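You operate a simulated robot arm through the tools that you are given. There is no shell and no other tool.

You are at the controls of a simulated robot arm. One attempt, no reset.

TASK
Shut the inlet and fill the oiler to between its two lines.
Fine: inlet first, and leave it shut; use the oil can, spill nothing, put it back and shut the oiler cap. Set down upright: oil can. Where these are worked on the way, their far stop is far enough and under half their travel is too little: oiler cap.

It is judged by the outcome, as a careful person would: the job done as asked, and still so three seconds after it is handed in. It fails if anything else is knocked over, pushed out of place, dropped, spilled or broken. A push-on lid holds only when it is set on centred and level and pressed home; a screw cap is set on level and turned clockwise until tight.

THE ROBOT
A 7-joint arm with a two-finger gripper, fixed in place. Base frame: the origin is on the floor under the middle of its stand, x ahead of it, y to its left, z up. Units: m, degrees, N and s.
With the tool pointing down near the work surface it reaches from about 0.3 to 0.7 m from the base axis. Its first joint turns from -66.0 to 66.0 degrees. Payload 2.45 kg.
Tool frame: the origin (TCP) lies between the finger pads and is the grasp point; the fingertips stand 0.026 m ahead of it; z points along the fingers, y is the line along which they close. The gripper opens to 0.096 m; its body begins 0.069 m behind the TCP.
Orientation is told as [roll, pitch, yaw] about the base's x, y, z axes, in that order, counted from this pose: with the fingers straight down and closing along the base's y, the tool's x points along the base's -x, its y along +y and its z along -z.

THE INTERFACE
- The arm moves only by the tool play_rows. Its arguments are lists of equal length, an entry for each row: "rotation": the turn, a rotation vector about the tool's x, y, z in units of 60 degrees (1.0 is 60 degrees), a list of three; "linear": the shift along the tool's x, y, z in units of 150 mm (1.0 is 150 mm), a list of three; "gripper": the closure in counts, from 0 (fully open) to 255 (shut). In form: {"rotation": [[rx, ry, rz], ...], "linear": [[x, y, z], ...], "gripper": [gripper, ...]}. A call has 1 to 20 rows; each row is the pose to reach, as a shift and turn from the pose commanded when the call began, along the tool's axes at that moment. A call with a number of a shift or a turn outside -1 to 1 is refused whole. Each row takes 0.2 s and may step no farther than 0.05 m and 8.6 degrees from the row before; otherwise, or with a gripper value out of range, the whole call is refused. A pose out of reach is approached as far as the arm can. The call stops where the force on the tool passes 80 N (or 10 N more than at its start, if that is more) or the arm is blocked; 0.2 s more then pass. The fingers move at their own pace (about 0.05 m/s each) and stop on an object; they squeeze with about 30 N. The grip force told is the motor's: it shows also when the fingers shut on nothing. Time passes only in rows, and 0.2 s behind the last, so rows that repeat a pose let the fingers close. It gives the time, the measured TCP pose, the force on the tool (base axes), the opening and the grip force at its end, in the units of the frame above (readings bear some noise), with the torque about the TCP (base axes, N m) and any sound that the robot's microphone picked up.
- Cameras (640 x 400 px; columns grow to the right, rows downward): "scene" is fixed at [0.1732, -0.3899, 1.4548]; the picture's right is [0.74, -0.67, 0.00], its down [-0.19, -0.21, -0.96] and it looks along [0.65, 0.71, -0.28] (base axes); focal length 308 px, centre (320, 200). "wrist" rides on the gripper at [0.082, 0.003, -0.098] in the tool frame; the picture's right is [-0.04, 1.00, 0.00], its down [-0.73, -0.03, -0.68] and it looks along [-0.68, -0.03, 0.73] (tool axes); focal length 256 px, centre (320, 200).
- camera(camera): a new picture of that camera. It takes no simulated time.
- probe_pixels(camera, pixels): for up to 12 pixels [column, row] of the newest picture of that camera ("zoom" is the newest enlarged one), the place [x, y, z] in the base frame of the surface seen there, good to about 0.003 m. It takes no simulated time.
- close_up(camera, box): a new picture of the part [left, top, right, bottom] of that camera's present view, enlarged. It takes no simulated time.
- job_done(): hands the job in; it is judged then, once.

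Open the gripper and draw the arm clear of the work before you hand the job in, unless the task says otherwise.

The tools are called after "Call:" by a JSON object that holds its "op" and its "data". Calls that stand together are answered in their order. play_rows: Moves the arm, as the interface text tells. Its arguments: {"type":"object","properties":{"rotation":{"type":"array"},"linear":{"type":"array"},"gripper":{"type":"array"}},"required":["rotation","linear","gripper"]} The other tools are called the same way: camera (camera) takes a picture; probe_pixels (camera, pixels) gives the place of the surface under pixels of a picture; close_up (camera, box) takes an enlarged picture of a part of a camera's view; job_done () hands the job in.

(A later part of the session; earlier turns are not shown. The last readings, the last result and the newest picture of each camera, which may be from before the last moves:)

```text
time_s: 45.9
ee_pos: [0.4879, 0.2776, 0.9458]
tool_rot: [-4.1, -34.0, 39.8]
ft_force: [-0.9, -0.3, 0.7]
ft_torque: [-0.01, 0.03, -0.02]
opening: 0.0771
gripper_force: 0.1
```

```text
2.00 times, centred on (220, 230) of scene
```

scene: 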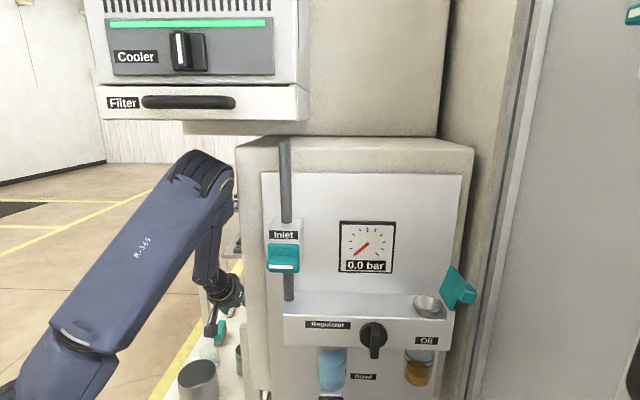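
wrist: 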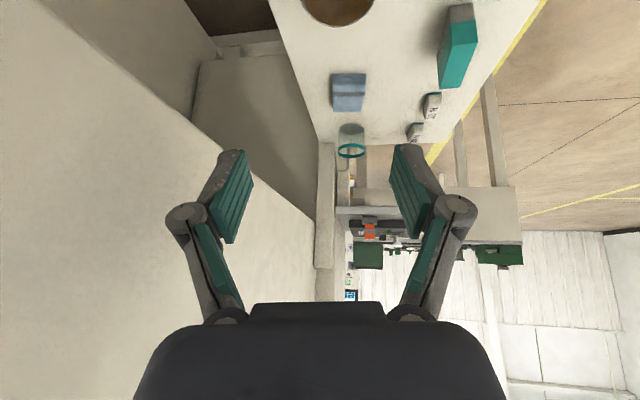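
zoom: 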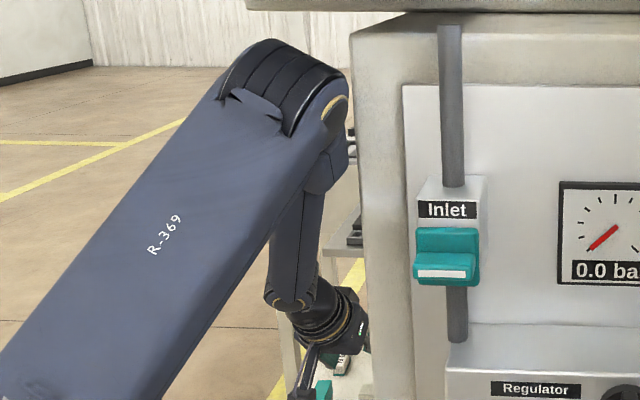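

The elbow (≈(0.35,0.01,1.36)) is crowding the cabinet's left front edge at (0.41,0.066), so I back out along the tool axis and relax the pitch, to bring the arm around with the elbow further left.

Call:
{"op": "play_rows", "data": {"rotation": [[0, 0, 0], [0, 0, 0], [0, 0.06, 0], [0, 0.12, 0], [0, 0.18, 0], [0, 0.233, 0]], "linear": [[0, 0, -0.13], [0, 0, -0.27], [0, 0, -0.4], [0, 0.05, -0.54], [0, 0.1, -0.68], [0, 0.15, -0.8]], "gripper": [50, 50, 50, 50, 50, 50]}}

Call:
{"op": "camera", "data": {"camera": "scene"}}

```text
time_s: 47.3
ee_pos: [0.4226, 0.2544, 1.0362]
tool_rot: [-3.0, -19.1, 38.0]
ft_force: [-0.6, 0.3, 0.0]
ft_torque: [0.02, 0.01, -0.01]
opening: 0.0771
gripper_force: 0.1
```

```text
taken
```

scene: 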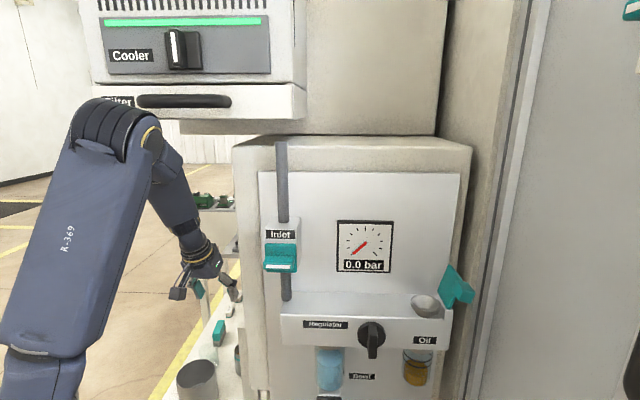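

The view returned to normal, so the contact is gone. I swing the tool left to about azimuth 50° with matching yaw, to draw the elbow leftward before coming back to the can.

Call:
{"op": "play_rows", "data": {"rotation": [[-0.014, 0, -0.039], [-0.027, 0, -0.079], [-0.041, 0, -0.118], [-0.055, 0, -0.157], [-0.068, 0, -0.197], [-0.082, 0, -0.236]], "linear": [[-0.015, 0.163, 0.005], [-0.03, 0.325, 0.01], [-0.045, 0.488, 0.015], [-0.059, 0.65, 0.02], [-0.074, 0.813, 0.026], [-0.089, 0.976, 0.031]], "gripper": [50, 50, 50, 50, 50, 50]}}

Call:
{"op": "camera", "data": {"camera": "scene"}}

Call:
{"op": "camera", "data": {"camera": "wrist"}}

```text
time_s: 48.7
ee_pos: [0.3457, 0.3781, 1.0289]
tool_rot: [-2.9, -18.3, 52.8]
ft_force: [-0.3, 0.4, 0.9]
ft_torque: [0.0, 0.01, 0.01]
opening: 0.0771
gripper_force: 0.1
```

```text
taken
```

scene: 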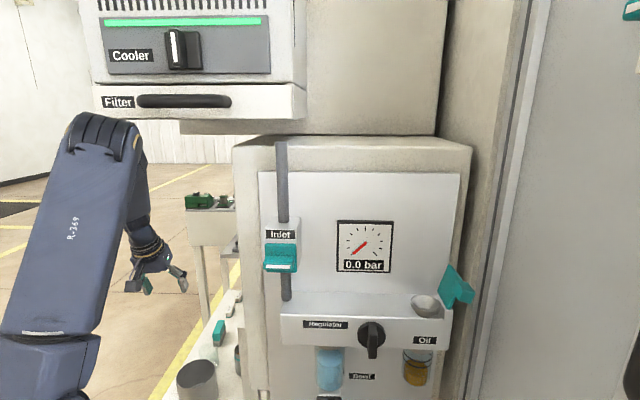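

```text
taken
```

wrist: 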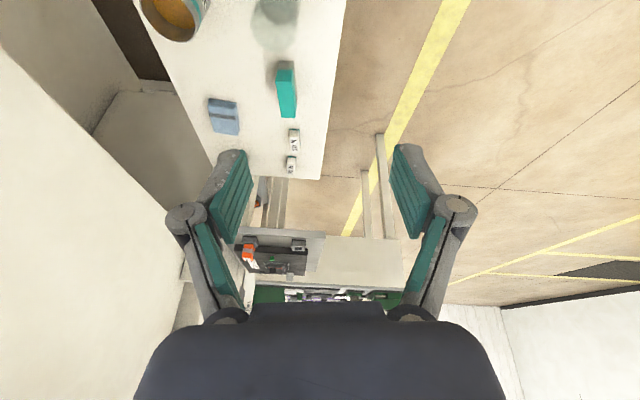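

I check where the elbow is now.

Call:
{"op": "probe_pixels", "data": {"camera": "scene", "pixels": [[100, 135], [130, 150], [90, 200], [50, 320], [150, 250], [140, 190]]}}

```text
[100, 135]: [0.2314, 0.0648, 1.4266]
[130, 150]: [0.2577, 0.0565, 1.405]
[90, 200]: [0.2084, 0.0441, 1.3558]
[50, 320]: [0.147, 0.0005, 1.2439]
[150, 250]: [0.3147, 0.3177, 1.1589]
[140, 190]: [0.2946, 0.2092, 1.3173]
```

The elbow is near (0.25,0.1,1.39). To bring it more to the left I make a loop: swing out left extended, then come back retracted. First, further left.

Call:
{"op": "play_rows", "data": {"rotation": [[-0.013, 0, -0.04], [-0.026, 0, -0.079], [-0.039, 0, -0.119], [-0.052, 0, -0.158], [-0.052, 0, -0.158]], "linear": [[0.023, 0.16, 0.013], [0.047, 0.32, 0.026], [0.07, 0.475, 0.04], [0.094, 0.634, 0.053], [0.117, 0.792, 0.066]], "gripper": [50, 50, 50, 50, 50]}}

Call:
{"op": "camera", "data": {"camera": "scene"}}

```text
time_s: 49.9
ee_pos: [0.2429, 0.4415, 1.0094]
tool_rot: [-2.8, -17.8, 62.8]
ft_force: [0.9, 0.3, 0.2]
ft_torque: [-0.01, -0.03, -0.01]
opening: 0.0771
gripper_force: 0.1
```

```text
taken
```

scene: 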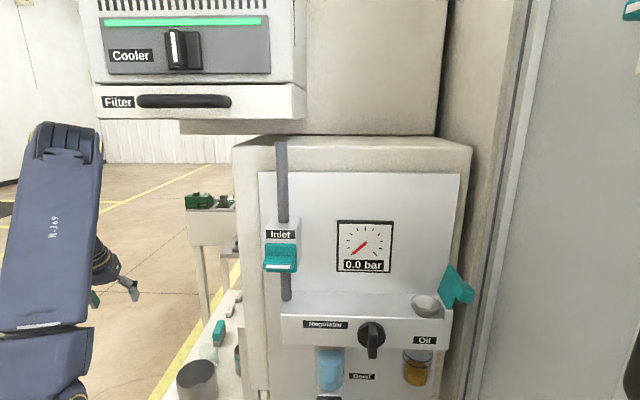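

Call:
{"op": "probe_pixels", "data": {"camera": "scene", "pixels": [[65, 145], [93, 155], [55, 200], [40, 310], [105, 260], [70, 395]]}}

Call:
{"op": "play_rows", "data": {"rotation": [[-0.013, 0, -0.04], [-0.026, 0, -0.079], [-0.039, 0, -0.119], [-0.052, 0, -0.158], [-0.052, 0, -0.158]], "linear": [[0.023, 0.16, 0.013], [0.047, 0.32, 0.026], [0.07, 0.475, 0.04], [0.094, 0.634, 0.053], [0.117, 0.792, 0.066]], "gripper": [50, 50, 50, 50, 50]}}

Call:
{"op": "camera", "data": {"camera": "scene"}}

```text
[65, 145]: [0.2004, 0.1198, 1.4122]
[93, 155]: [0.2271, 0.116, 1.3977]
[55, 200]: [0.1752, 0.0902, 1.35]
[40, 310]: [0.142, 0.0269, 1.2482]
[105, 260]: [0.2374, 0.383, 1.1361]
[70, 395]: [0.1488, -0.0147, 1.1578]
```

```text
time_s: 51.1
ee_pos: [0.1326, 0.4854, 0.9894]
tool_rot: [-2.9, -17.3, 72.7]
ft_force: [-0.3, 0.4, -0.7]
ft_torque: [-0.02, -0.02, 0.0]
opening: 0.0773
gripper_force: 0.0
```

```text
taken
```

scene: 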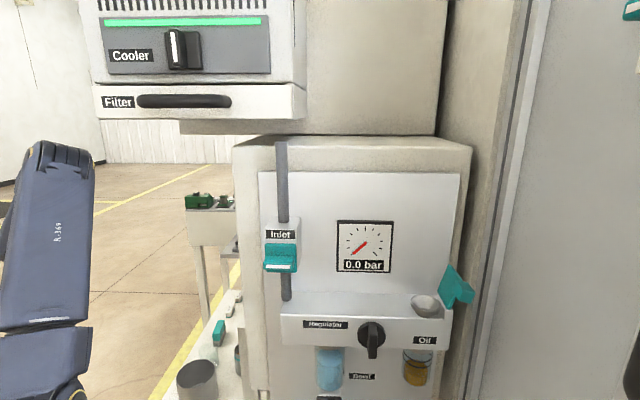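

Elbow follows left. Now I retract and raise the tool before swinging back toward the can's bearing.

Call:
{"op": "play_rows", "data": {"rotation": [[0, 0, 0], [0, 0.03, 0], [0, 0.06, 0], [0, 0.1, 0], [0, 0.13, 0], [0, 0.16, 0]], "linear": [[0.09, 0, -0.166], [0.18, 0, -0.332], [0.265, 0, -0.5], [0.35, 0, -0.665], [0.44, 0, -0.83], [0.527, 0, -0.99]], "gripper": [50, 50, 50, 50, 50, 50]}}

Call:
{"op": "camera", "data": {"camera": "scene"}}

```text
time_s: 52.5
ee_pos: [0.0926, 0.3698, 1.1065]
tool_rot: [-2.7, -7.8, 72.2]
ft_force: [0.4, -1.1, -0.9]
ft_torque: [0.0, 0.0, 0.01]
opening: 0.0769
gripper_force: 0.1
```

```text
taken
```

scene: 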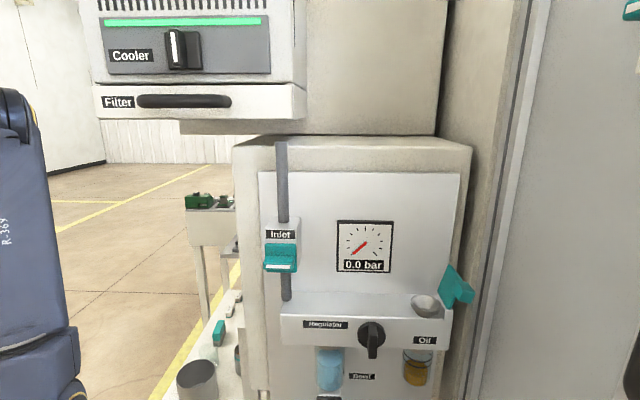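

Now swing back right at the retracted radius, in two moves.

Call:
{"op": "play_rows", "data": {"rotation": [[0.008, 0, 0.059], [0.016, 0, 0.119], [0.025, 0, 0.178], [0.033, 0, 0.238], [0.041, 0, 0.297]], "linear": [[0.049, -0.163, -0.034], [0.098, -0.325, -0.067], [0.148, -0.488, -0.1], [0.197, -0.65, -0.134], [0.246, -0.813, -0.168]], "gripper": [50, 50, 50, 50, 50]}}

Call:
{"op": "play_rows", "data": {"rotation": [[0.008, 0, 0.059], [0.016, 0, 0.119], [0.025, 0, 0.178], [0.033, 0, 0.238], [0.041, 0, 0.297]], "linear": [[0.02, -0.163, 0], [0.04, -0.325, 0], [0.06, -0.488, 0], [0.08, -0.65, 0], [0.1, -0.813, 0]], "gripper": [50, 50, 50, 50, 50]}}

Call:
{"op": "camera", "data": {"camera": "scene"}}

```text
time_s: 53.7
ee_pos: [0.194, 0.2943, 1.1315]
tool_rot: [-2.5, -8.7, 54.1]
ft_force: [-0.4, 0.2, -0.1]
ft_torque: [0.0, 0.02, 0.04]
opening: 0.0774
gripper_force: 0.1
```

```text
time_s: 54.9
ee_pos: [0.2856, 0.2129, 1.1352]
tool_rot: [-2.3, -9.4, 36.2]
ft_force: [0.1, 0.0, -0.2]
ft_torque: [-0.01, 0.0, 0.01]
opening: 0.0773
gripper_force: 0.1
```

```text
taken
```

scene: 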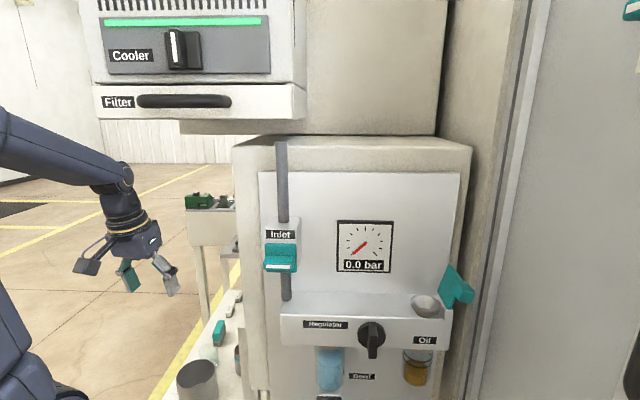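

The forearm now comes from the left. I extend toward the can's bearing, halfway first, watching the elbow.

Call:
{"op": "play_rows", "data": {"rotation": [[0, 0, 0], [0, 0, 0], [0, 0, 0], [0, 0, 0], [0, 0, 0]], "linear": [[-0.12, -0.04, 0.06], [-0.24, -0.08, 0.13], [-0.36, -0.12, 0.2], [-0.48, -0.16, 0.28], [-0.603, -0.2, 0.36]], "gripper": [50, 50, 50, 50, 50]}}

Call:
{"op": "camera", "data": {"camera": "scene"}}

Call:
{"op": "probe_pixels", "data": {"camera": "scene", "pixels": [[60, 130], [90, 150], [60, 200], [120, 180], [150, 230], [30, 300]]}}

```text
time_s: 56.1
ee_pos: [0.382, 0.2436, 1.0984]
tool_rot: [-2.3, -9.4, 36.3]
ft_force: [0.0, 0.5, 0.2]
ft_torque: [0.0, 0.01, 0.0]
opening: 0.0774
gripper_force: 0.1
```

```text
taken
```

scene: 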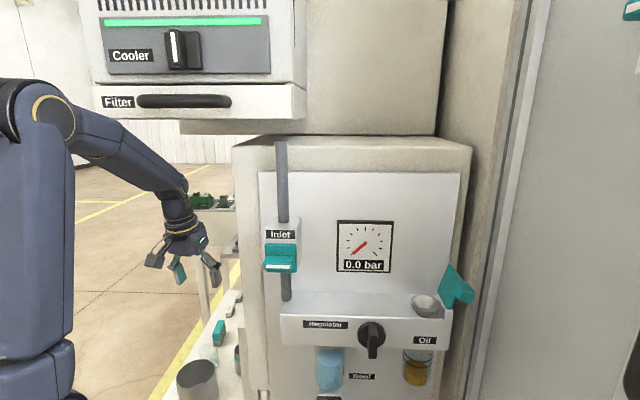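

```text
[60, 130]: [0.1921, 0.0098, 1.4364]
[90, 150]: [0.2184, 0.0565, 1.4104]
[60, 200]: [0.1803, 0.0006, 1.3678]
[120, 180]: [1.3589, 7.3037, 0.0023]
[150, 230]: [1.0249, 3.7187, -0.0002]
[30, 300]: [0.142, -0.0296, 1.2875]
```

Elbow is better now (≈(0.195,0.065,1.43)), but a strongly pitched grasp at shelf height isn't available. Plan: grasp the can near-vertically, carry it to the flat housing ledge left of the funnel, regrasp it there from the front for pouring. I probe the ledge and gauge.

Call:
{"op": "probe_pixels", "data": {"camera": "scene", "pixels": [[391, 268], [392, 225], [337, 270], [336, 222], [364, 274], [400, 310], [400, 297], [385, 300], [360, 300], [395, 318], [410, 305], [380, 312]]}}

Call:
{"op": "close_up", "data": {"camera": "scene", "box": [320, 210, 480, 340]}}

```text
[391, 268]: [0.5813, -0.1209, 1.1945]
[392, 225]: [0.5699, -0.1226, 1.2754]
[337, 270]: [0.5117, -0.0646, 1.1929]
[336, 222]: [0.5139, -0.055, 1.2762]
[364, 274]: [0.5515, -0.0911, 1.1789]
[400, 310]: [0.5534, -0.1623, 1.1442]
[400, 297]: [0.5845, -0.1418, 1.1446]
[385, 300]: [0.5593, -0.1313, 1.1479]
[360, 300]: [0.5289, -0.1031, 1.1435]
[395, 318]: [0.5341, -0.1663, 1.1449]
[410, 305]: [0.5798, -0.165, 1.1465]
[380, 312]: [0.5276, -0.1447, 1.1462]
```

```text
3.08 times, centred on (400, 275) of scene
```

zoom: 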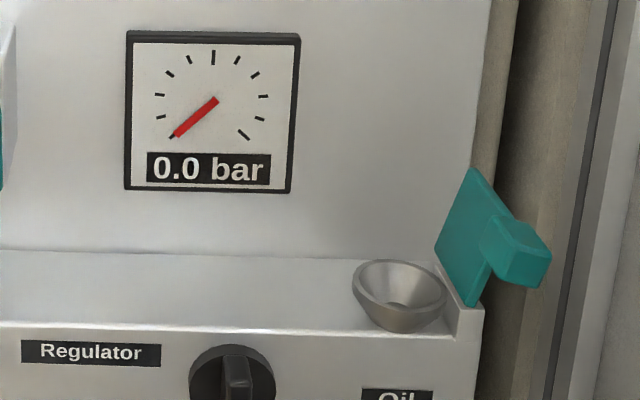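

I also check the cabinet's top surface as an alternative, roomier place to set the can for the regrasp.

Call:
{"op": "probe_pixels", "data": {"camera": "scene", "pixels": [[300, 147], [350, 147], [400, 147], [440, 147], [350, 139], [400, 139], [350, 136], [300, 139], [260, 142], [370, 125], [370, 80], [270, 130]]}}

Call:
{"op": "close_up", "data": {"camera": "scene", "box": [220, 90, 480, 190]}}

```text
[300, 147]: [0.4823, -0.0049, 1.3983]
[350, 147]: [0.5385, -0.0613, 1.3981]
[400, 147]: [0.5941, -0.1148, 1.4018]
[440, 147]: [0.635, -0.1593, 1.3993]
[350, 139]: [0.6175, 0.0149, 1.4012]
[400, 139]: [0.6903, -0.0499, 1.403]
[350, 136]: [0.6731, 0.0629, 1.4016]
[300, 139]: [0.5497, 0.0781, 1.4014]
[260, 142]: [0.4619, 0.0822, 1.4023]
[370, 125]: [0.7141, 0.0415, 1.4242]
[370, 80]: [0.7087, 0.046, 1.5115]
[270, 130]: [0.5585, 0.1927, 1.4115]
```

```text
2.46 times, centred on (350, 140) of scene
```

zoom: 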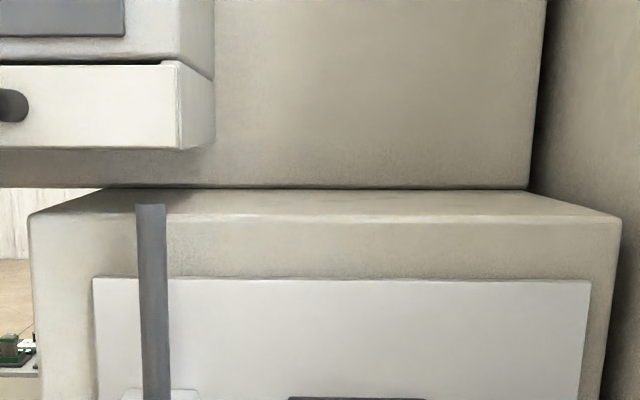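

The cabinet top is a flat free area at z≈1.40 (n -0.338 to -0.53), much roomier for the regrasp. Now I go above the can with pitch -15 and yaw 35.

Call:
{"op": "play_rows", "data": {"rotation": [[-0.0056, -0.0155, 0.0039], [-0.0112, -0.0309, 0.0077], [-0.0169, -0.0464, 0.0116], [-0.0225, -0.0619, 0.0154], [-0.0281, -0.0773, 0.0193], [-0.0337, -0.0928, 0.0231]], "linear": [[-0.078, -0.019, 0.158], [-0.156, -0.038, 0.317], [-0.234, -0.057, 0.475], [-0.313, -0.075, 0.634], [-0.391, -0.094, 0.792], [-0.469, -0.113, 0.951]], "gripper": [50, 50, 50, 50, 50, 50]}}

Call:
{"op": "camera", "data": {"camera": "scene"}}

Call:
{"op": "camera", "data": {"camera": "wrist"}}

```text
time_s: 57.5
ee_pos: [0.4697, 0.2825, 0.968]
tool_rot: [0.1, -15.1, 35.0]
ft_force: [-0.3, -0.4, -0.1]
ft_torque: [0.01, 0.02, -0.02]
opening: 0.0772
gripper_force: 0.0
```

```text
taken
```

scene: 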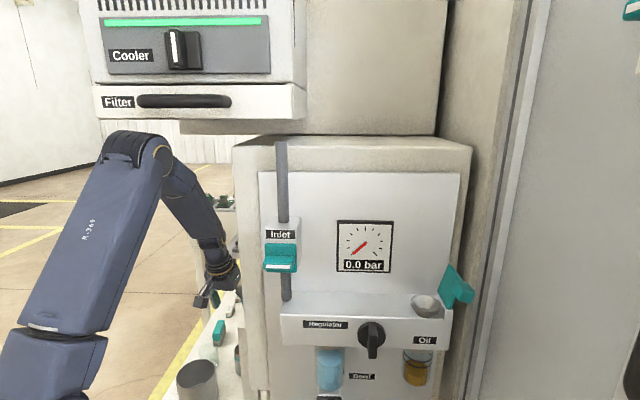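

```text
taken
```

wrist: 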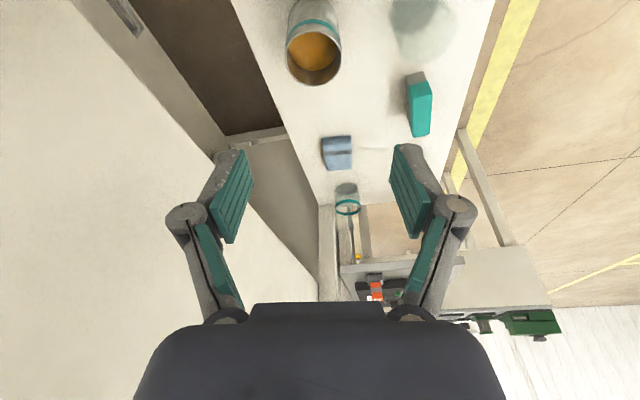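

Arm posture is good and roll is corrected. I refine the can's center with probes on its rim in this view.

Call:
{"op": "close_up", "data": {"camera": "wrist", "box": [270, 0, 360, 100]}}

Call:
{"op": "probe_pixels", "data": {"camera": "wrist", "pixels": [[313, 83], [300, 78], [328, 78], [287, 60], [341, 60], [313, 50], [313, 24], [290, 30], [337, 30], [313, 65]]}}

```text
4.00 times, centred on (315, 50) of wrist
```

zoom: 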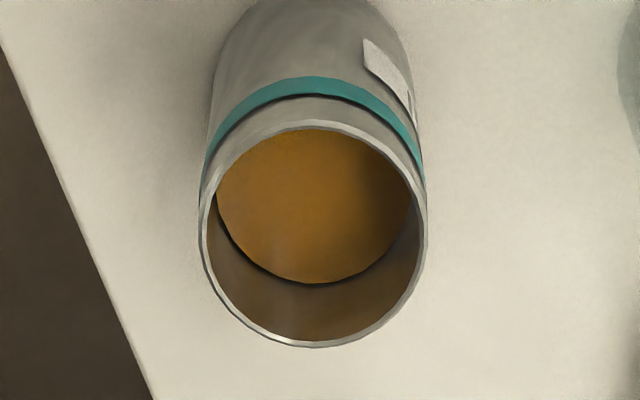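

```text
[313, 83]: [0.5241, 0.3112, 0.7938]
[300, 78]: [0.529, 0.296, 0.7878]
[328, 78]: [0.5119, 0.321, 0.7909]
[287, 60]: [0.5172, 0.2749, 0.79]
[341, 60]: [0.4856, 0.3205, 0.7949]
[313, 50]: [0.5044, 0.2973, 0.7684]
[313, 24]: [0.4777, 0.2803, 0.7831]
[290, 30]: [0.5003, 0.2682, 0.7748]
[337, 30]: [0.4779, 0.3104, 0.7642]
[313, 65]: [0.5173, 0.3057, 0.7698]
```

Can center refined to (0.5015,0.297), diameter 55 mm, rim z 0.7935. I move directly above it at z≈0.86.

Call:
{"op": "play_rows", "data": {"rotation": [[0, 0, 0], [0, 0, 0], [0, 0, 0], [0, 0, 0], [0, 0, 0]], "linear": [[-0.06, -0.02, 0.1], [-0.09, -0.042, 0.25], [-0.07, -0.042, 0.42], [-0.05, -0.042, 0.6], [-0.035, -0.042, 0.755]], "gripper": [50, 50, 50, 50, 50]}}

Call:
{"op": "camera", "data": {"camera": "wrist"}}

Call:
{"op": "camera", "data": {"camera": "scene"}}

```text
time_s: 58.7
ee_pos: [0.503, 0.2951, 0.8612]
tool_rot: [0.1, -15.0, 34.9]
ft_force: [0.2, -0.2, -0.7]
ft_torque: [-0.01, -0.01, 0.0]
opening: 0.0773
gripper_force: 0.0
```

```text
taken
```

wrist: 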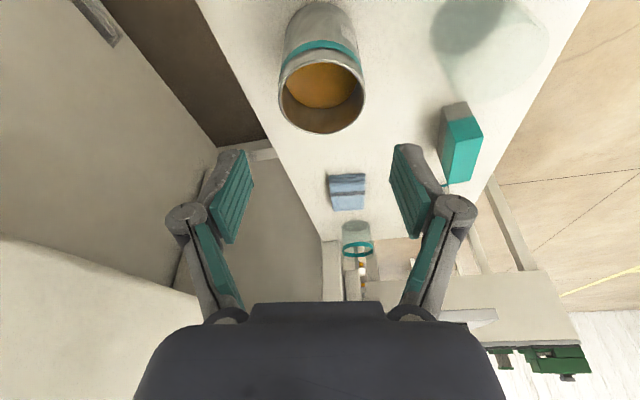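

```text
taken
```

scene: 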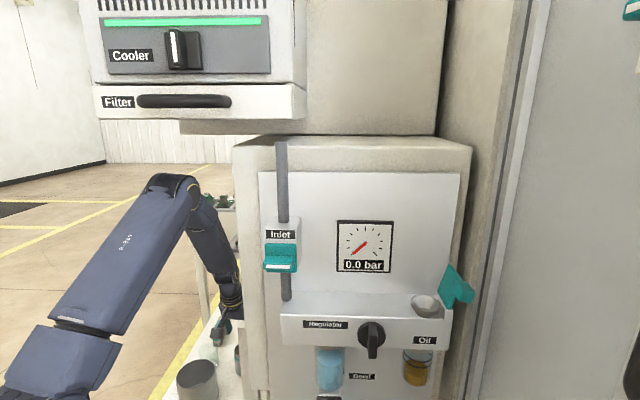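

The can is centered between the fingers. I check the elbow's clearance to the cabinet edge before the last descent.

Call:
{"op": "probe_pixels", "data": {"camera": "scene", "pixels": [[170, 185], [190, 190], [203, 205], [212, 215], [225, 250], [237, 290], [130, 260]]}}

Call:
{"op": "close_up", "data": {"camera": "scene", "box": [150, 150, 290, 350]}}

```text
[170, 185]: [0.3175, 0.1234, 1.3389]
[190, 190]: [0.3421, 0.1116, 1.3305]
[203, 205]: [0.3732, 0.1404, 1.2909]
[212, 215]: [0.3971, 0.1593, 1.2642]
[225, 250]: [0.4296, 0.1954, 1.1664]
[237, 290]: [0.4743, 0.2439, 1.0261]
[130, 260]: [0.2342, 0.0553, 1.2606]
```

```text
2.00 times, centred on (220, 250) of scene
```

zoom: 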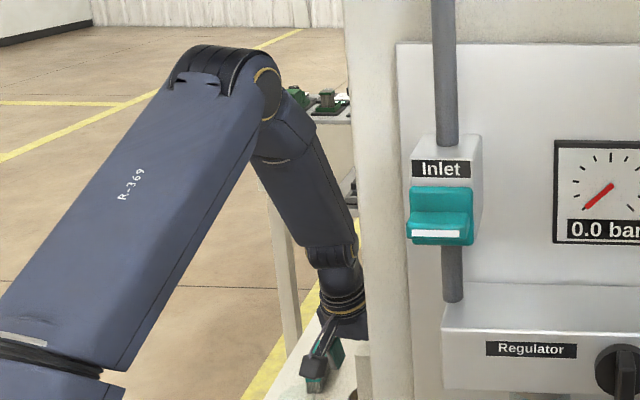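

Elbow has clearance (~8 cm from the cabinet edge). I descend 86 mm to straddle the can.

Call:
{"op": "play_rows", "data": {"rotation": [[0, 0, 0], [0, 0, 0], [0, 0, 0], [0, 0, 0], [0, 0, 0], [0, 0, 0]], "linear": [[0.025, 0.005, 0.09], [0.05, 0.01, 0.185], [0.075, 0.01, 0.28], [0.1, 0.01, 0.375], [0.125, 0.01, 0.465], [0.148, 0.01, 0.554]], "gripper": [50, 50, 50, 50, 50, 50]}}

Call:
{"op": "camera", "data": {"camera": "wrist"}}

Call:
{"op": "camera", "data": {"camera": "scene"}}

```text
time_s: 60.1
ee_pos: [0.502, 0.2973, 0.7748]
tool_rot: [0.1, -15.0, 34.9]
ft_force: [-0.2, 0.6, 0.0]
ft_torque: [0.01, 0.02, 0.0]
opening: 0.077
gripper_force: 0.1
```

```text
taken
```

wrist: 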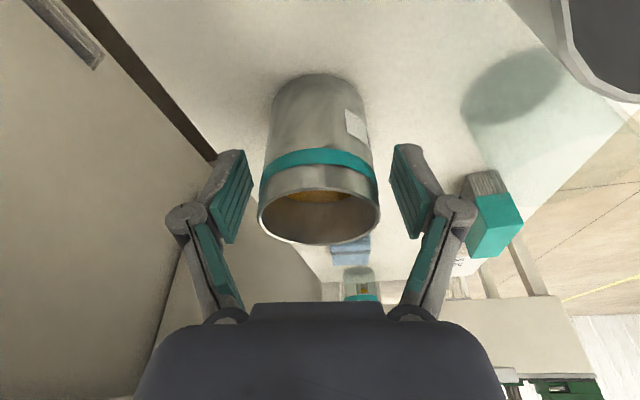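

```text
taken
```

scene: 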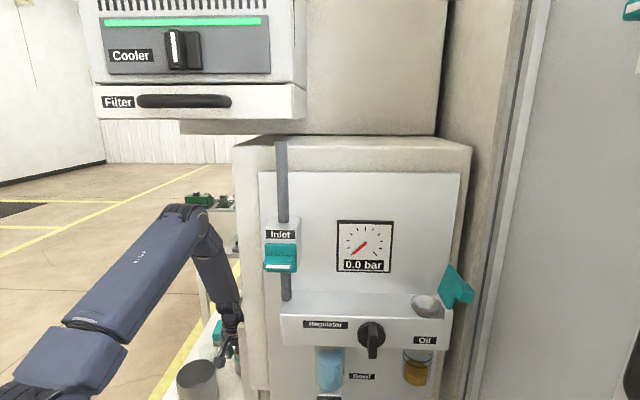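

The can is centered between the fingers with no contact. I close the gripper on it.

Call:
{"op": "play_rows", "data": {"rotation": [[0, 0, 0], [0, 0, 0], [0, 0, 0], [0, 0, 0], [0, 0, 0]], "linear": [[0, 0, 0], [0, 0, 0], [0, 0, 0], [0, 0, 0], [0, 0, 0]], "gripper": [90, 120, 255, 255, 255]}}

Call:
{"op": "camera", "data": {"camera": "wrist"}}

```text
time_s: 61.3
ee_pos: [0.5012, 0.2973, 0.7752]
tool_rot: [0.2, -15.0, 34.9]
ft_force: [-0.9, -0.2, 4.0]
ft_torque: [0.12, 0.12, 0.01]
opening: 0.0494
gripper_force: 29.5
```

```text
taken
```

wrist: 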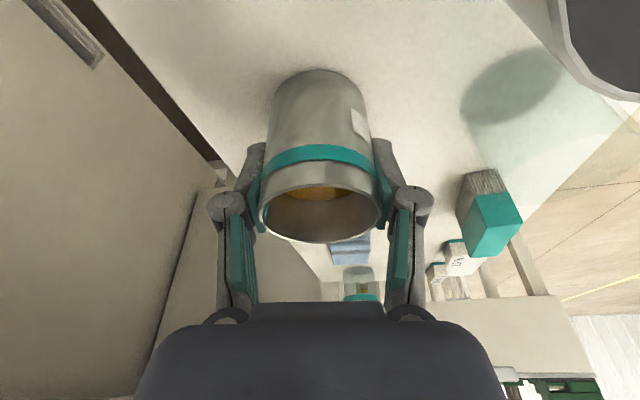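

Gripped at 49 mm with ~30 N. I lift straight up 10 cm smoothly and check that the can comes along level.

Call:
{"op": "play_rows", "data": {"rotation": [[0, 0, 0], [0, 0, 0], [0, 0, 0], [0, 0, 0], [0, 0, 0], [0, 0, 0], [0, 0, 0]], "linear": [[-0.009, 0, -0.032], [-0.026, 0, -0.097], [-0.052, 0, -0.193], [-0.086, 0, -0.322], [-0.121, 0, -0.45], [-0.15, 0, -0.558], [-0.173, 0, -0.644]], "gripper": [255, 255, 255, 255, 255, 255, 255]}}

Call:
{"op": "camera", "data": {"camera": "wrist"}}

Call:
{"op": "camera", "data": {"camera": "scene"}}

```text
time_s: 62.9
ee_pos: [0.5007, 0.2966, 0.8761]
tool_rot: [0.1, -15.0, 34.9]
ft_force: [0.6, -0.2, -1.3]
ft_torque: [-0.01, 0.01, -0.01]
opening: 0.0493
gripper_force: 29.6
```

```text
taken
```

wrist: 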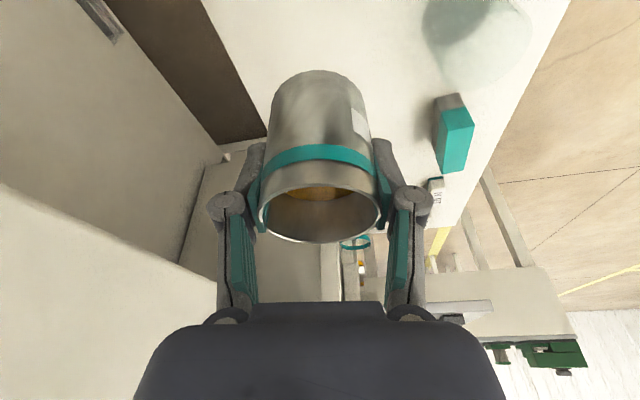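

```text
taken
```

scene: 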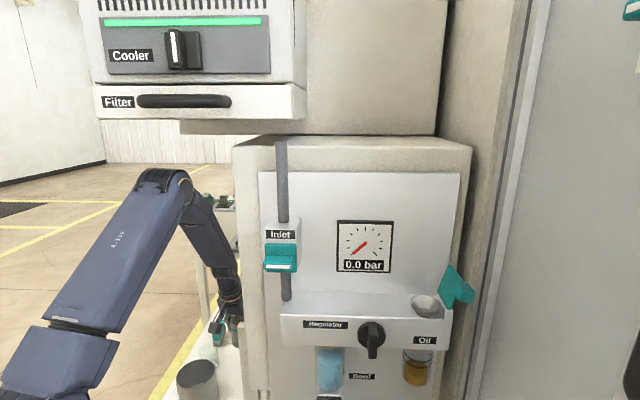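

The can hangs level. Before raising it, I probe the Filter/Cooler unit that overhangs near the cabinet top, to be sure my chosen spot (0.467,0.064,1.40) is clear.

Call:
{"op": "probe_pixels", "data": {"camera": "scene", "pixels": [[300, 105], [285, 110], [150, 105], [303, 60], [285, 60], [130, 60], [180, 50], [185, 101], [190, 128], [250, 128], [283, 146], [283, 160]]}}

```text
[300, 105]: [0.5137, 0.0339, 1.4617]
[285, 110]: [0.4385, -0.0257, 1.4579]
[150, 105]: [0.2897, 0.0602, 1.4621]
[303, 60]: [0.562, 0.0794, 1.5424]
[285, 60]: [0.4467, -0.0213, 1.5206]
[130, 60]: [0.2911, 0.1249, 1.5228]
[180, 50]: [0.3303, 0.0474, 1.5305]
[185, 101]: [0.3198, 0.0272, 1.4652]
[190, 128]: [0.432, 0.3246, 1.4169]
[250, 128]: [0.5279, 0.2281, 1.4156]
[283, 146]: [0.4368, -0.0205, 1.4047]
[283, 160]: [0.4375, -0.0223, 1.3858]
```

The Filter unit overhangs the near part of the cabinet top, so I'll use the housing ledge (u≈0.475, n≈-0.284, z 1.1455) for the regrasp. I raise the can straight up past the post's height first.

Call:
{"op": "play_rows", "data": {"rotation": [[0, 0, 0], [0, 0, 0], [0, 0, 0], [0, 0, 0], [0, 0, 0], [0, 0, 0], [0, 0, 0], [0, 0, 0]], "linear": [[-0.012, 0, -0.046], [-0.037, 0, -0.139], [-0.07, 0, -0.26], [-0.106, 0, -0.395], [-0.142, 0, -0.53], [-0.178, 0, -0.665], [-0.213, 0, -0.8], [-0.235, 0, -0.88]], "gripper": [255, 255, 255, 255, 255, 255, 255, 255]}}

Call:
{"op": "camera", "data": {"camera": "scene"}}

```text
time_s: 64.7
ee_pos: [0.5004, 0.2982, 1.0123]
tool_rot: [0.1, -14.9, 34.9]
ft_force: [0.3, 0.0, -1.5]
ft_torque: [0.03, -0.01, -0.01]
opening: 0.049
gripper_force: 30.4
```

```text
taken
```

scene: 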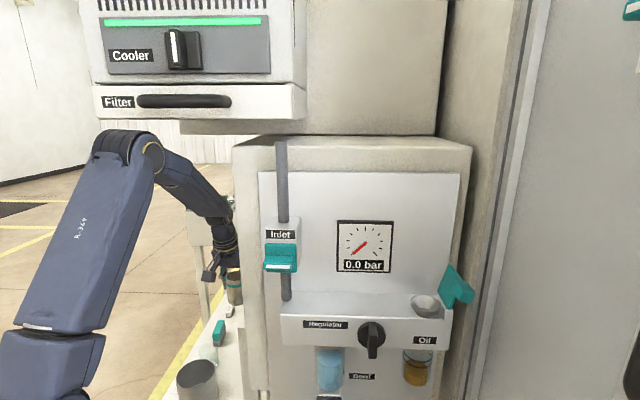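

The can rides level at (235,285). I retract toward the robot and up.

Call:
{"op": "play_rows", "data": {"rotation": [[0, 0, 0], [0, 0, 0], [0, 0, 0], [0, 0, 0], [0, 0, 0], [0, 0, 0], [0, 0, 0]], "linear": [[0.04, 0, -0.035], [0.12, 0, -0.1], [0.22, 0, -0.185], [0.33, 0, -0.275], [0.44, 0, -0.365], [0.54, 0, -0.445], [0.61, 0, -0.5]], "gripper": [255, 255, 255, 255, 255, 255, 255]}}

Call:
{"op": "play_rows", "data": {"rotation": [[0, 0, 0], [0, 0, 0], [0, 0, 0], [0, 0, 0], [0, 0, 0], [0, 0, 0], [0, 0, 0]], "linear": [[0.03, -0.02, -0.035], [0.09, -0.06, -0.1], [0.17, -0.11, -0.185], [0.26, -0.17, -0.275], [0.35, -0.23, -0.365], [0.43, -0.28, -0.445], [0.48, -0.32, -0.5]], "gripper": [255, 255, 255, 255, 255, 255, 255]}}

Call:
{"op": "camera", "data": {"camera": "scene"}}

```text
time_s: 66.3
ee_pos: [0.4137, 0.2352, 1.0611]
tool_rot: [0.0, -15.0, 34.9]
ft_force: [0.3, -0.7, -1.2]
ft_torque: [-0.03, -0.01, 0.01]
opening: 0.0488
gripper_force: 29.8
```

```text
time_s: 67.9
ee_pos: [0.3679, 0.1464, 1.1155]
tool_rot: [0.1, -15.0, 35.0]
ft_force: [0.1, -0.7, -2.1]
ft_torque: [0.0, 0.01, 0.0]
opening: 0.0485
gripper_force: 30.4
```

```text
taken
```

scene: 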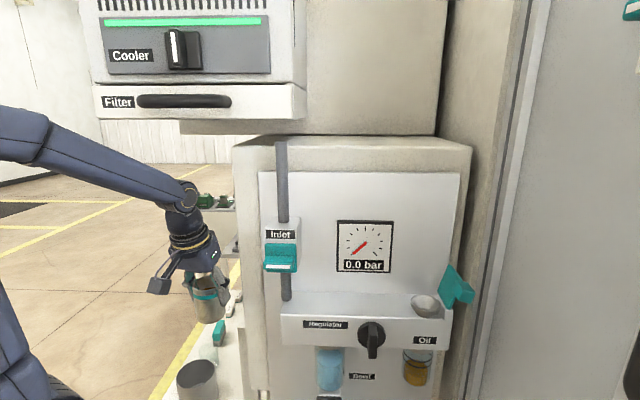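

The can is fine at (210,300). I move it straight out away from the cabinet plane and up a bit, before passing in front of the panel.

Call:
{"op": "play_rows", "data": {"rotation": [[0, 0, 0], [0, 0, 0], [0, 0, 0], [0, 0, 0], [0, 0, 0], [0, 0, 0], [0, 0, 0], [0, 0, 0]], "linear": [[0.05, -0.01, -0.04], [0.15, -0.03, -0.115], [0.27, -0.055, -0.205], [0.4, -0.082, -0.3], [0.53, -0.108, -0.4], [0.66, -0.135, -0.5], [0.77, -0.158, -0.58], [0.847, -0.173, -0.641]], "gripper": [255, 255, 255, 255, 255, 255, 255, 255]}}

Call:
{"op": "camera", "data": {"camera": "scene"}}

```text
time_s: 69.7
ee_pos: [0.2601, 0.0392, 1.1755]
tool_rot: [0.2, -15.0, 34.9]
ft_force: [0.1, -0.3, -2.6]
ft_torque: [0.01, -0.02, 0.01]
opening: 0.0486
gripper_force: 29.8
```

```text
taken
```

scene: 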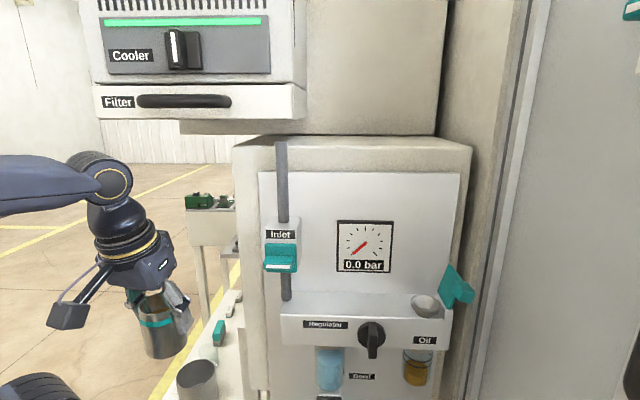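

Now to the right along the front of the panel, also turning the yaw to 45°.

Call:
{"op": "play_rows", "data": {"rotation": [[-0.002, 0, -0.008], [-0.007, 0, -0.027], [-0.013, 0, -0.05], [-0.02, 0, -0.075], [-0.027, 0, -0.1], [-0.034, 0, -0.127], [-0.04, 0, -0.149], [-0.0431, 0, -0.161]], "linear": [[0.003, -0.05, -0.022], [0.01, -0.16, -0.07], [0.018, -0.31, -0.137], [0.027, -0.46, -0.2], [0.036, -0.62, -0.27], [0.045, -0.77, -0.34], [0.052, -0.9, -0.395], [0.057, -0.977, -0.43]], "gripper": [255, 255, 255, 255, 255, 255, 255, 255]}}

Call:
{"op": "camera", "data": {"camera": "scene"}}

```text
time_s: 71.5
ee_pos: [0.3245, -0.0961, 1.233]
tool_rot: [0.1, -15.0, 45.0]
ft_force: [0.4, -0.2, -1.7]
ft_torque: [0.01, -0.03, 0.0]
opening: 0.0484
gripper_force: 29.9
```

```text
taken
```

scene: 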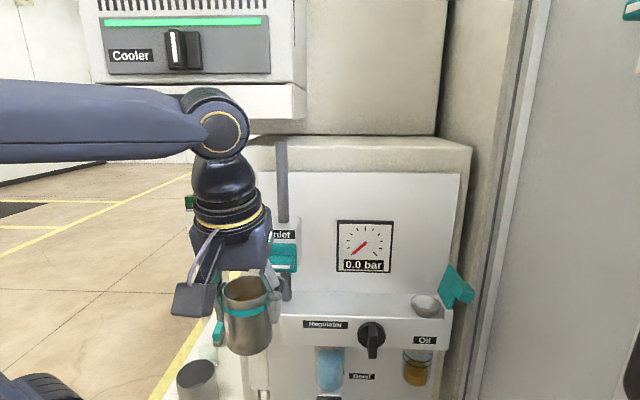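

Good. I continue right toward the ledge area in front of the panel.

Call:
{"op": "play_rows", "data": {"rotation": [[0, 0, 0], [0, 0, 0], [0, 0, 0], [0, 0, 0], [0, 0, 0], [0, 0, 0], [0, 0, 0], [0, 0, 0]], "linear": [[-0.003, -0.05, -0.012], [-0.01, -0.16, -0.04], [-0.02, -0.3, -0.075], [-0.03, -0.45, -0.112], [-0.04, -0.6, -0.15], [-0.05, -0.75, -0.19], [-0.06, -0.89, -0.22], [-0.064, -0.97, -0.238]], "gripper": [255, 255, 255, 255, 255, 255, 255, 255]}}

Call:
{"op": "camera", "data": {"camera": "scene"}}

Call:
{"op": "camera", "data": {"camera": "wrist"}}

```text
time_s: 73.3
ee_pos: [0.4276, -0.1992, 1.2707]
tool_rot: [0.0, -15.2, 45.0]
ft_force: [0.3, -0.4, -0.7]
ft_torque: [0.04, -0.01, 0.05]
opening: 0.0487
gripper_force: 30.1
```

```text
taken
```

scene: 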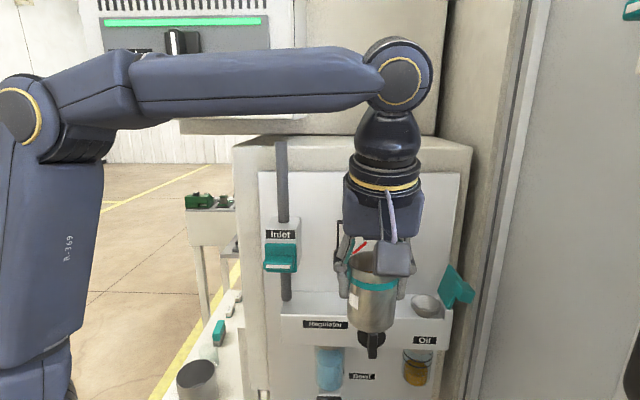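

```text
taken
```

wrist: 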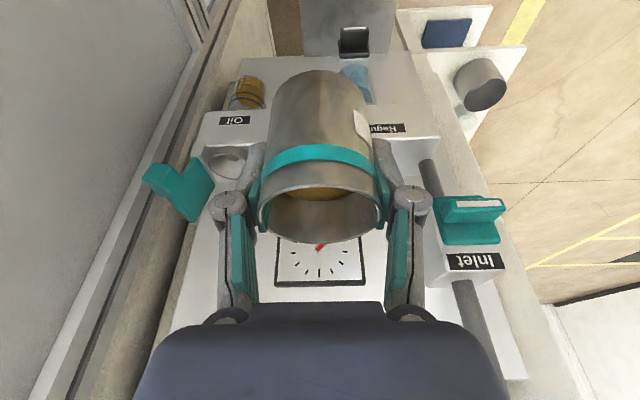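

Now forward over the ledge: to u≈0.475, n≈-0.284, with the can's bottom ~2 cm above the ledge.

Call:
{"op": "play_rows", "data": {"rotation": [[0, 0, 0], [0, 0, 0], [0, 0, 0], [0, 0, 0], [0, 0, 0], [0, 0, 0], [0, 0, 0], [0, 0, 0]], "linear": [[-0.04, -0.012, 0.028], [-0.12, -0.036, 0.085], [-0.23, -0.069, 0.164], [-0.35, -0.105, 0.25], [-0.47, -0.14, 0.335], [-0.58, -0.173, 0.413], [-0.67, -0.2, 0.478], [-0.71, -0.212, 0.506]], "gripper": [255, 255, 255, 255, 255, 255, 255, 255]}}

Call:
{"op": "camera", "data": {"camera": "scene"}}

Call:
{"op": "camera", "data": {"camera": "wrist"}}

```text
time_s: 75.1
ee_pos: [0.5375, -0.1345, 1.224]
tool_rot: [0.1, -15.0, 44.9]
ft_force: [0.4, -0.1, -1.5]
ft_torque: [-0.02, 0.01, 0.0]
opening: 0.0483
gripper_force: 30.2
```

```text
taken
```

scene: 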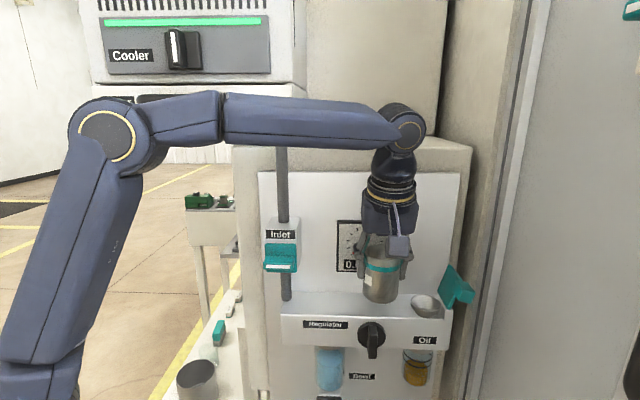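

```text
taken
```

wrist: 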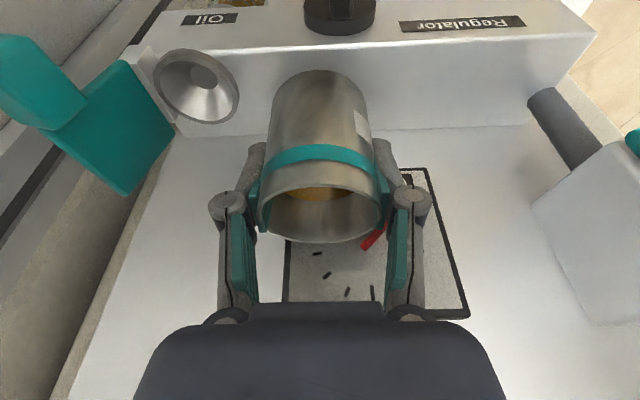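

The can is over the ledge, clear of funnel and gauge. I lower it gently ~22 mm to touch down.

Call:
{"op": "play_rows", "data": {"rotation": [[0, 0, 0], [0, 0, 0], [0, 0, 0], [0, 0, 0], [0, 0, 0], [0, 0, 0]], "linear": [[0.009, 0, 0.032], [0.019, 0, 0.071], [0.028, 0, 0.103], [0.033, 0, 0.122], [0.036, 0, 0.135], [0.038, 0, 0.142]], "gripper": [255, 255, 255, 255, 255, 255]}}

Call:
{"op": "close_up", "data": {"camera": "scene", "box": [330, 220, 460, 330]}}

```text
time_s: 76.5
ee_pos: [0.5352, -0.133, 1.2026]
tool_rot: [0.2, -15.0, 44.9]
ft_force: [-0.1, 0.3, -2.0]
ft_torque: [0.02, 0.0, 0.0]
opening: 0.0481
gripper_force: 30.3
```

```text
3.64 times, centred on (395, 275) of scene
```

zoom: 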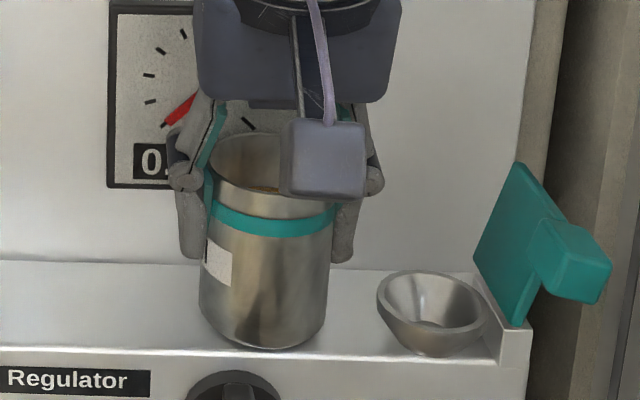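

Still a hair above the ledge (force shows only the can's weight). I lower in 1 mm steps.

Call:
{"op": "play_rows", "data": {"rotation": [[0, 0, 0], [0, 0, 0], [0, 0, 0]], "linear": [[0.0017, 0, 0.0064], [0.0035, 0, 0.0129], [0.0052, 0, 0.0193]], "gripper": [255, 255, 255]}}

```text
time_s: 77.3
ee_pos: [0.537, -0.1347, 1.2003]
tool_rot: [0.0, -15.0, 45.1]
ft_force: [-2.1, 1.5, 5.3]
ft_torque: [-0.01, -0.01, 0.0]
opening: 0.048
gripper_force: 30.3
```

Contact: +5 N up, the can is standing on the ledge. I open the fingers gradually.

Call:
{"op": "play_rows", "data": {"rotation": [[0, 0, 0], [0, 0, 0], [0, 0, 0], [0, 0, 0], [0, 0, 0]], "linear": [[0, 0, 0], [0, 0, 0], [0, 0, 0], [0, 0, 0], [0, 0, 0]], "gripper": [120, 105, 90, 75, 65]}}

Call:
{"op": "camera", "data": {"camera": "wrist"}}

Call:
{"op": "close_up", "data": {"camera": "scene", "box": [330, 220, 460, 330]}}

```text
time_s: 78.5
ee_pos: [0.5348, -0.1345, 1.1995]
tool_rot: [0.1, -15.0, 45.0]
ft_force: [0.1, -0.8, 0.3]
ft_torque: [-0.01, 0.01, -0.02]
opening: 0.0715
gripper_force: 0.1
```

```text
taken
```

wrist: 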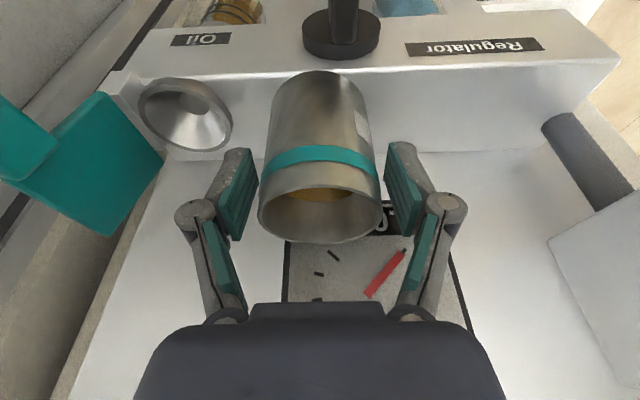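

```text
3.64 times, centred on (395, 275) of scene
```

zoom: 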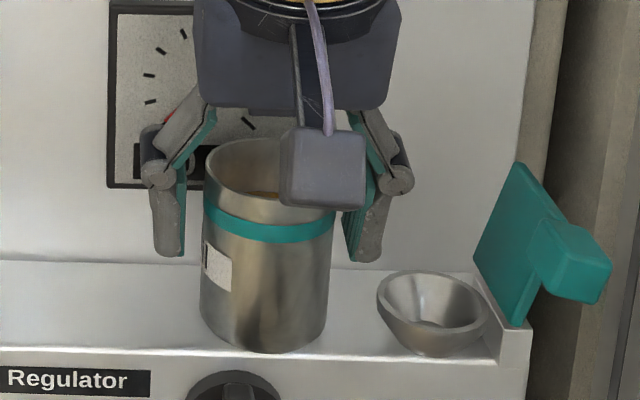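

The can stands upright on the ledge, centered between the open fingers. I rotate the tool about the TCP from pitch -15 to -70 (fingers sweeping beside the can), shifting 6 mm outward.

Call:
{"op": "play_rows", "data": {"rotation": [[0, -0.1, 0], [0, -0.22, 0], [0, -0.34, 0], [0, -0.46, 0], [0, -0.58, 0], [0, -0.7, 0], [0, -0.81, 0], [0, -0.917, 0]], "linear": [[0.005, 0, -0.001], [0.01, 0, -0.003], [0.015, 0, -0.004], [0.02, 0, -0.005], [0.025, 0, -0.006], [0.03, 0, -0.008], [0.035, 0, -0.009], [0.039, 0, -0.01]], "gripper": [65, 65, 65, 65, 65, 65, 65, 65]}}

Call:
{"op": "camera", "data": {"camera": "wrist"}}

Call:
{"op": "camera", "data": {"camera": "scene"}}

```text
time_s: 80.3
ee_pos: [0.5321, -0.1395, 1.2006]
tool_rot: [0.2, -70.2, 44.9]
ft_force: [-0.2, 0.3, -0.3]
ft_torque: [-0.01, 0.02, -0.03]
opening: 0.0716
gripper_force: 0.0
```

```text
taken
```

wrist: 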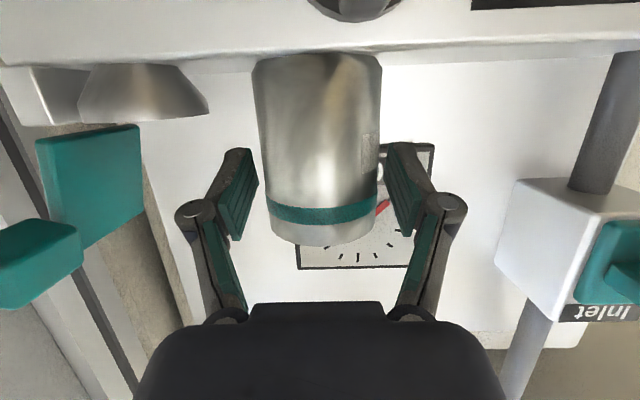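

```text
taken
```

scene: 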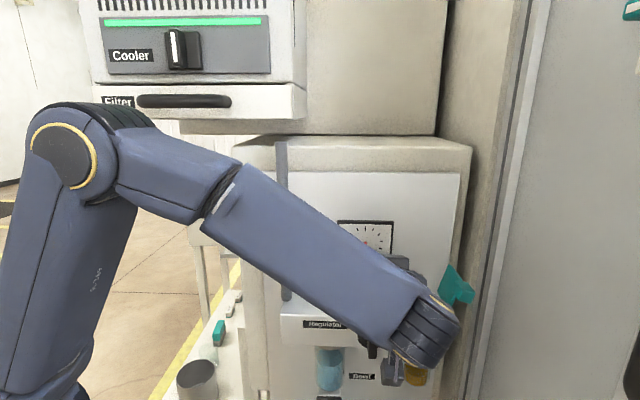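

The fingers straddle the can at pitch -70. I close on it.

Call:
{"op": "play_rows", "data": {"rotation": [[0, 0, 0], [0, 0, 0], [0, 0, 0], [0, 0, 0], [0, 0, 0]], "linear": [[0, 0, 0], [0, 0, 0], [0, 0, 0], [0, 0, 0], [0, 0, 0]], "gripper": [95, 120, 255, 255, 255]}}

Call:
{"op": "camera", "data": {"camera": "wrist"}}

```text
time_s: 81.5
ee_pos: [0.532, -0.1382, 1.1999]
tool_rot: [0.3, -70.1, 44.7]
ft_force: [-0.4, 0.2, 0.6]
ft_torque: [0.03, 0.08, 0.03]
opening: 0.0482
gripper_force: 30.5
```

```text
taken
```

wrist: 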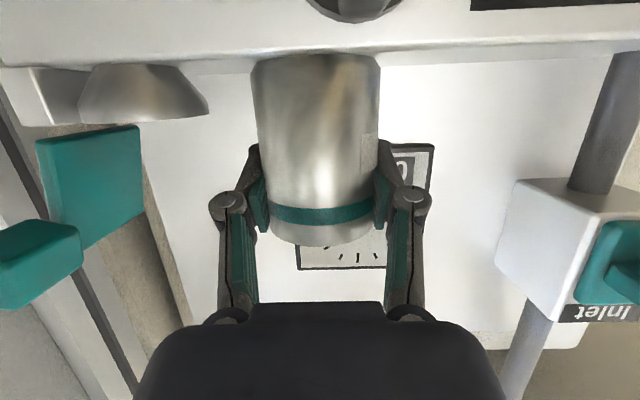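

Gripped at pitch -70. Plan: lift off the ledge, draw outward, tilt the can only 30° (below its pour angle of ~44°), yaw to 0° so the fingers stay clear of the open lid, then bring the lip over the funnel. First lift and move out.

Call:
{"op": "play_rows", "data": {"rotation": [[0, 0, 0], [0, 0, 0], [0, 0, 0], [0, 0, 0], [0, 0, 0], [0, 0, 0], [0, 0, 0], [0, 0, 0], [0, 0, 0]], "linear": [[-0.03, 0, -0.011], [-0.1, 0, -0.036], [-0.17, 0, -0.062], [-0.2, 0, -0.11], [-0.2, 0, -0.23], [-0.195, 0, -0.36], [-0.19, 0, -0.49], [-0.185, 0, -0.6], [-0.182, 0, -0.669]], "gripper": [255, 255, 255, 255, 255, 255, 255, 255, 255]}}

Call:
{"op": "camera", "data": {"camera": "wrist"}}

Call:
{"op": "camera", "data": {"camera": "scene"}}

```text
time_s: 83.5
ee_pos: [0.472, -0.1993, 1.259]
tool_rot: [0.4, -69.9, 44.6]
ft_force: [-0.5, 0.6, -2.2]
ft_torque: [0.01, 0.0, 0.02]
opening: 0.0481
gripper_force: 30.4
```

```text
taken
```

wrist: 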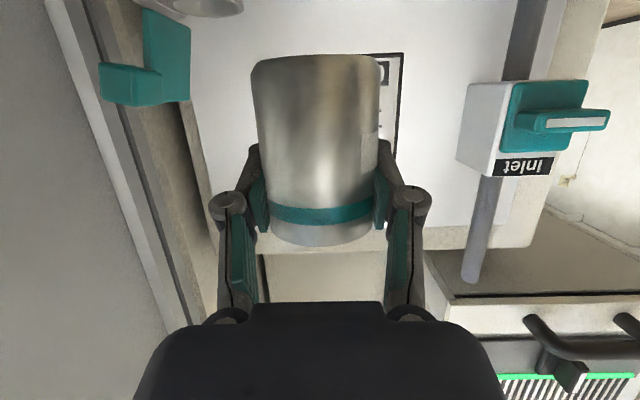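

```text
taken
```

scene: 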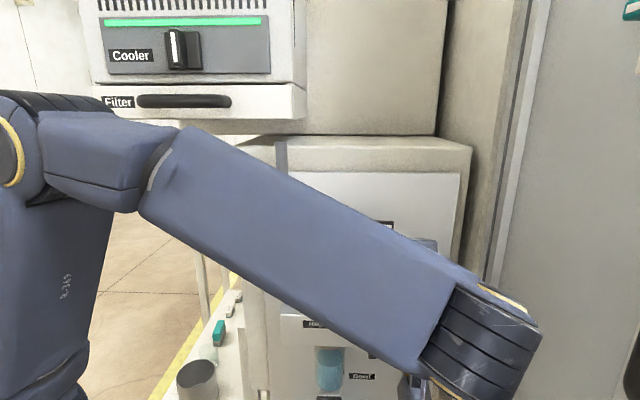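

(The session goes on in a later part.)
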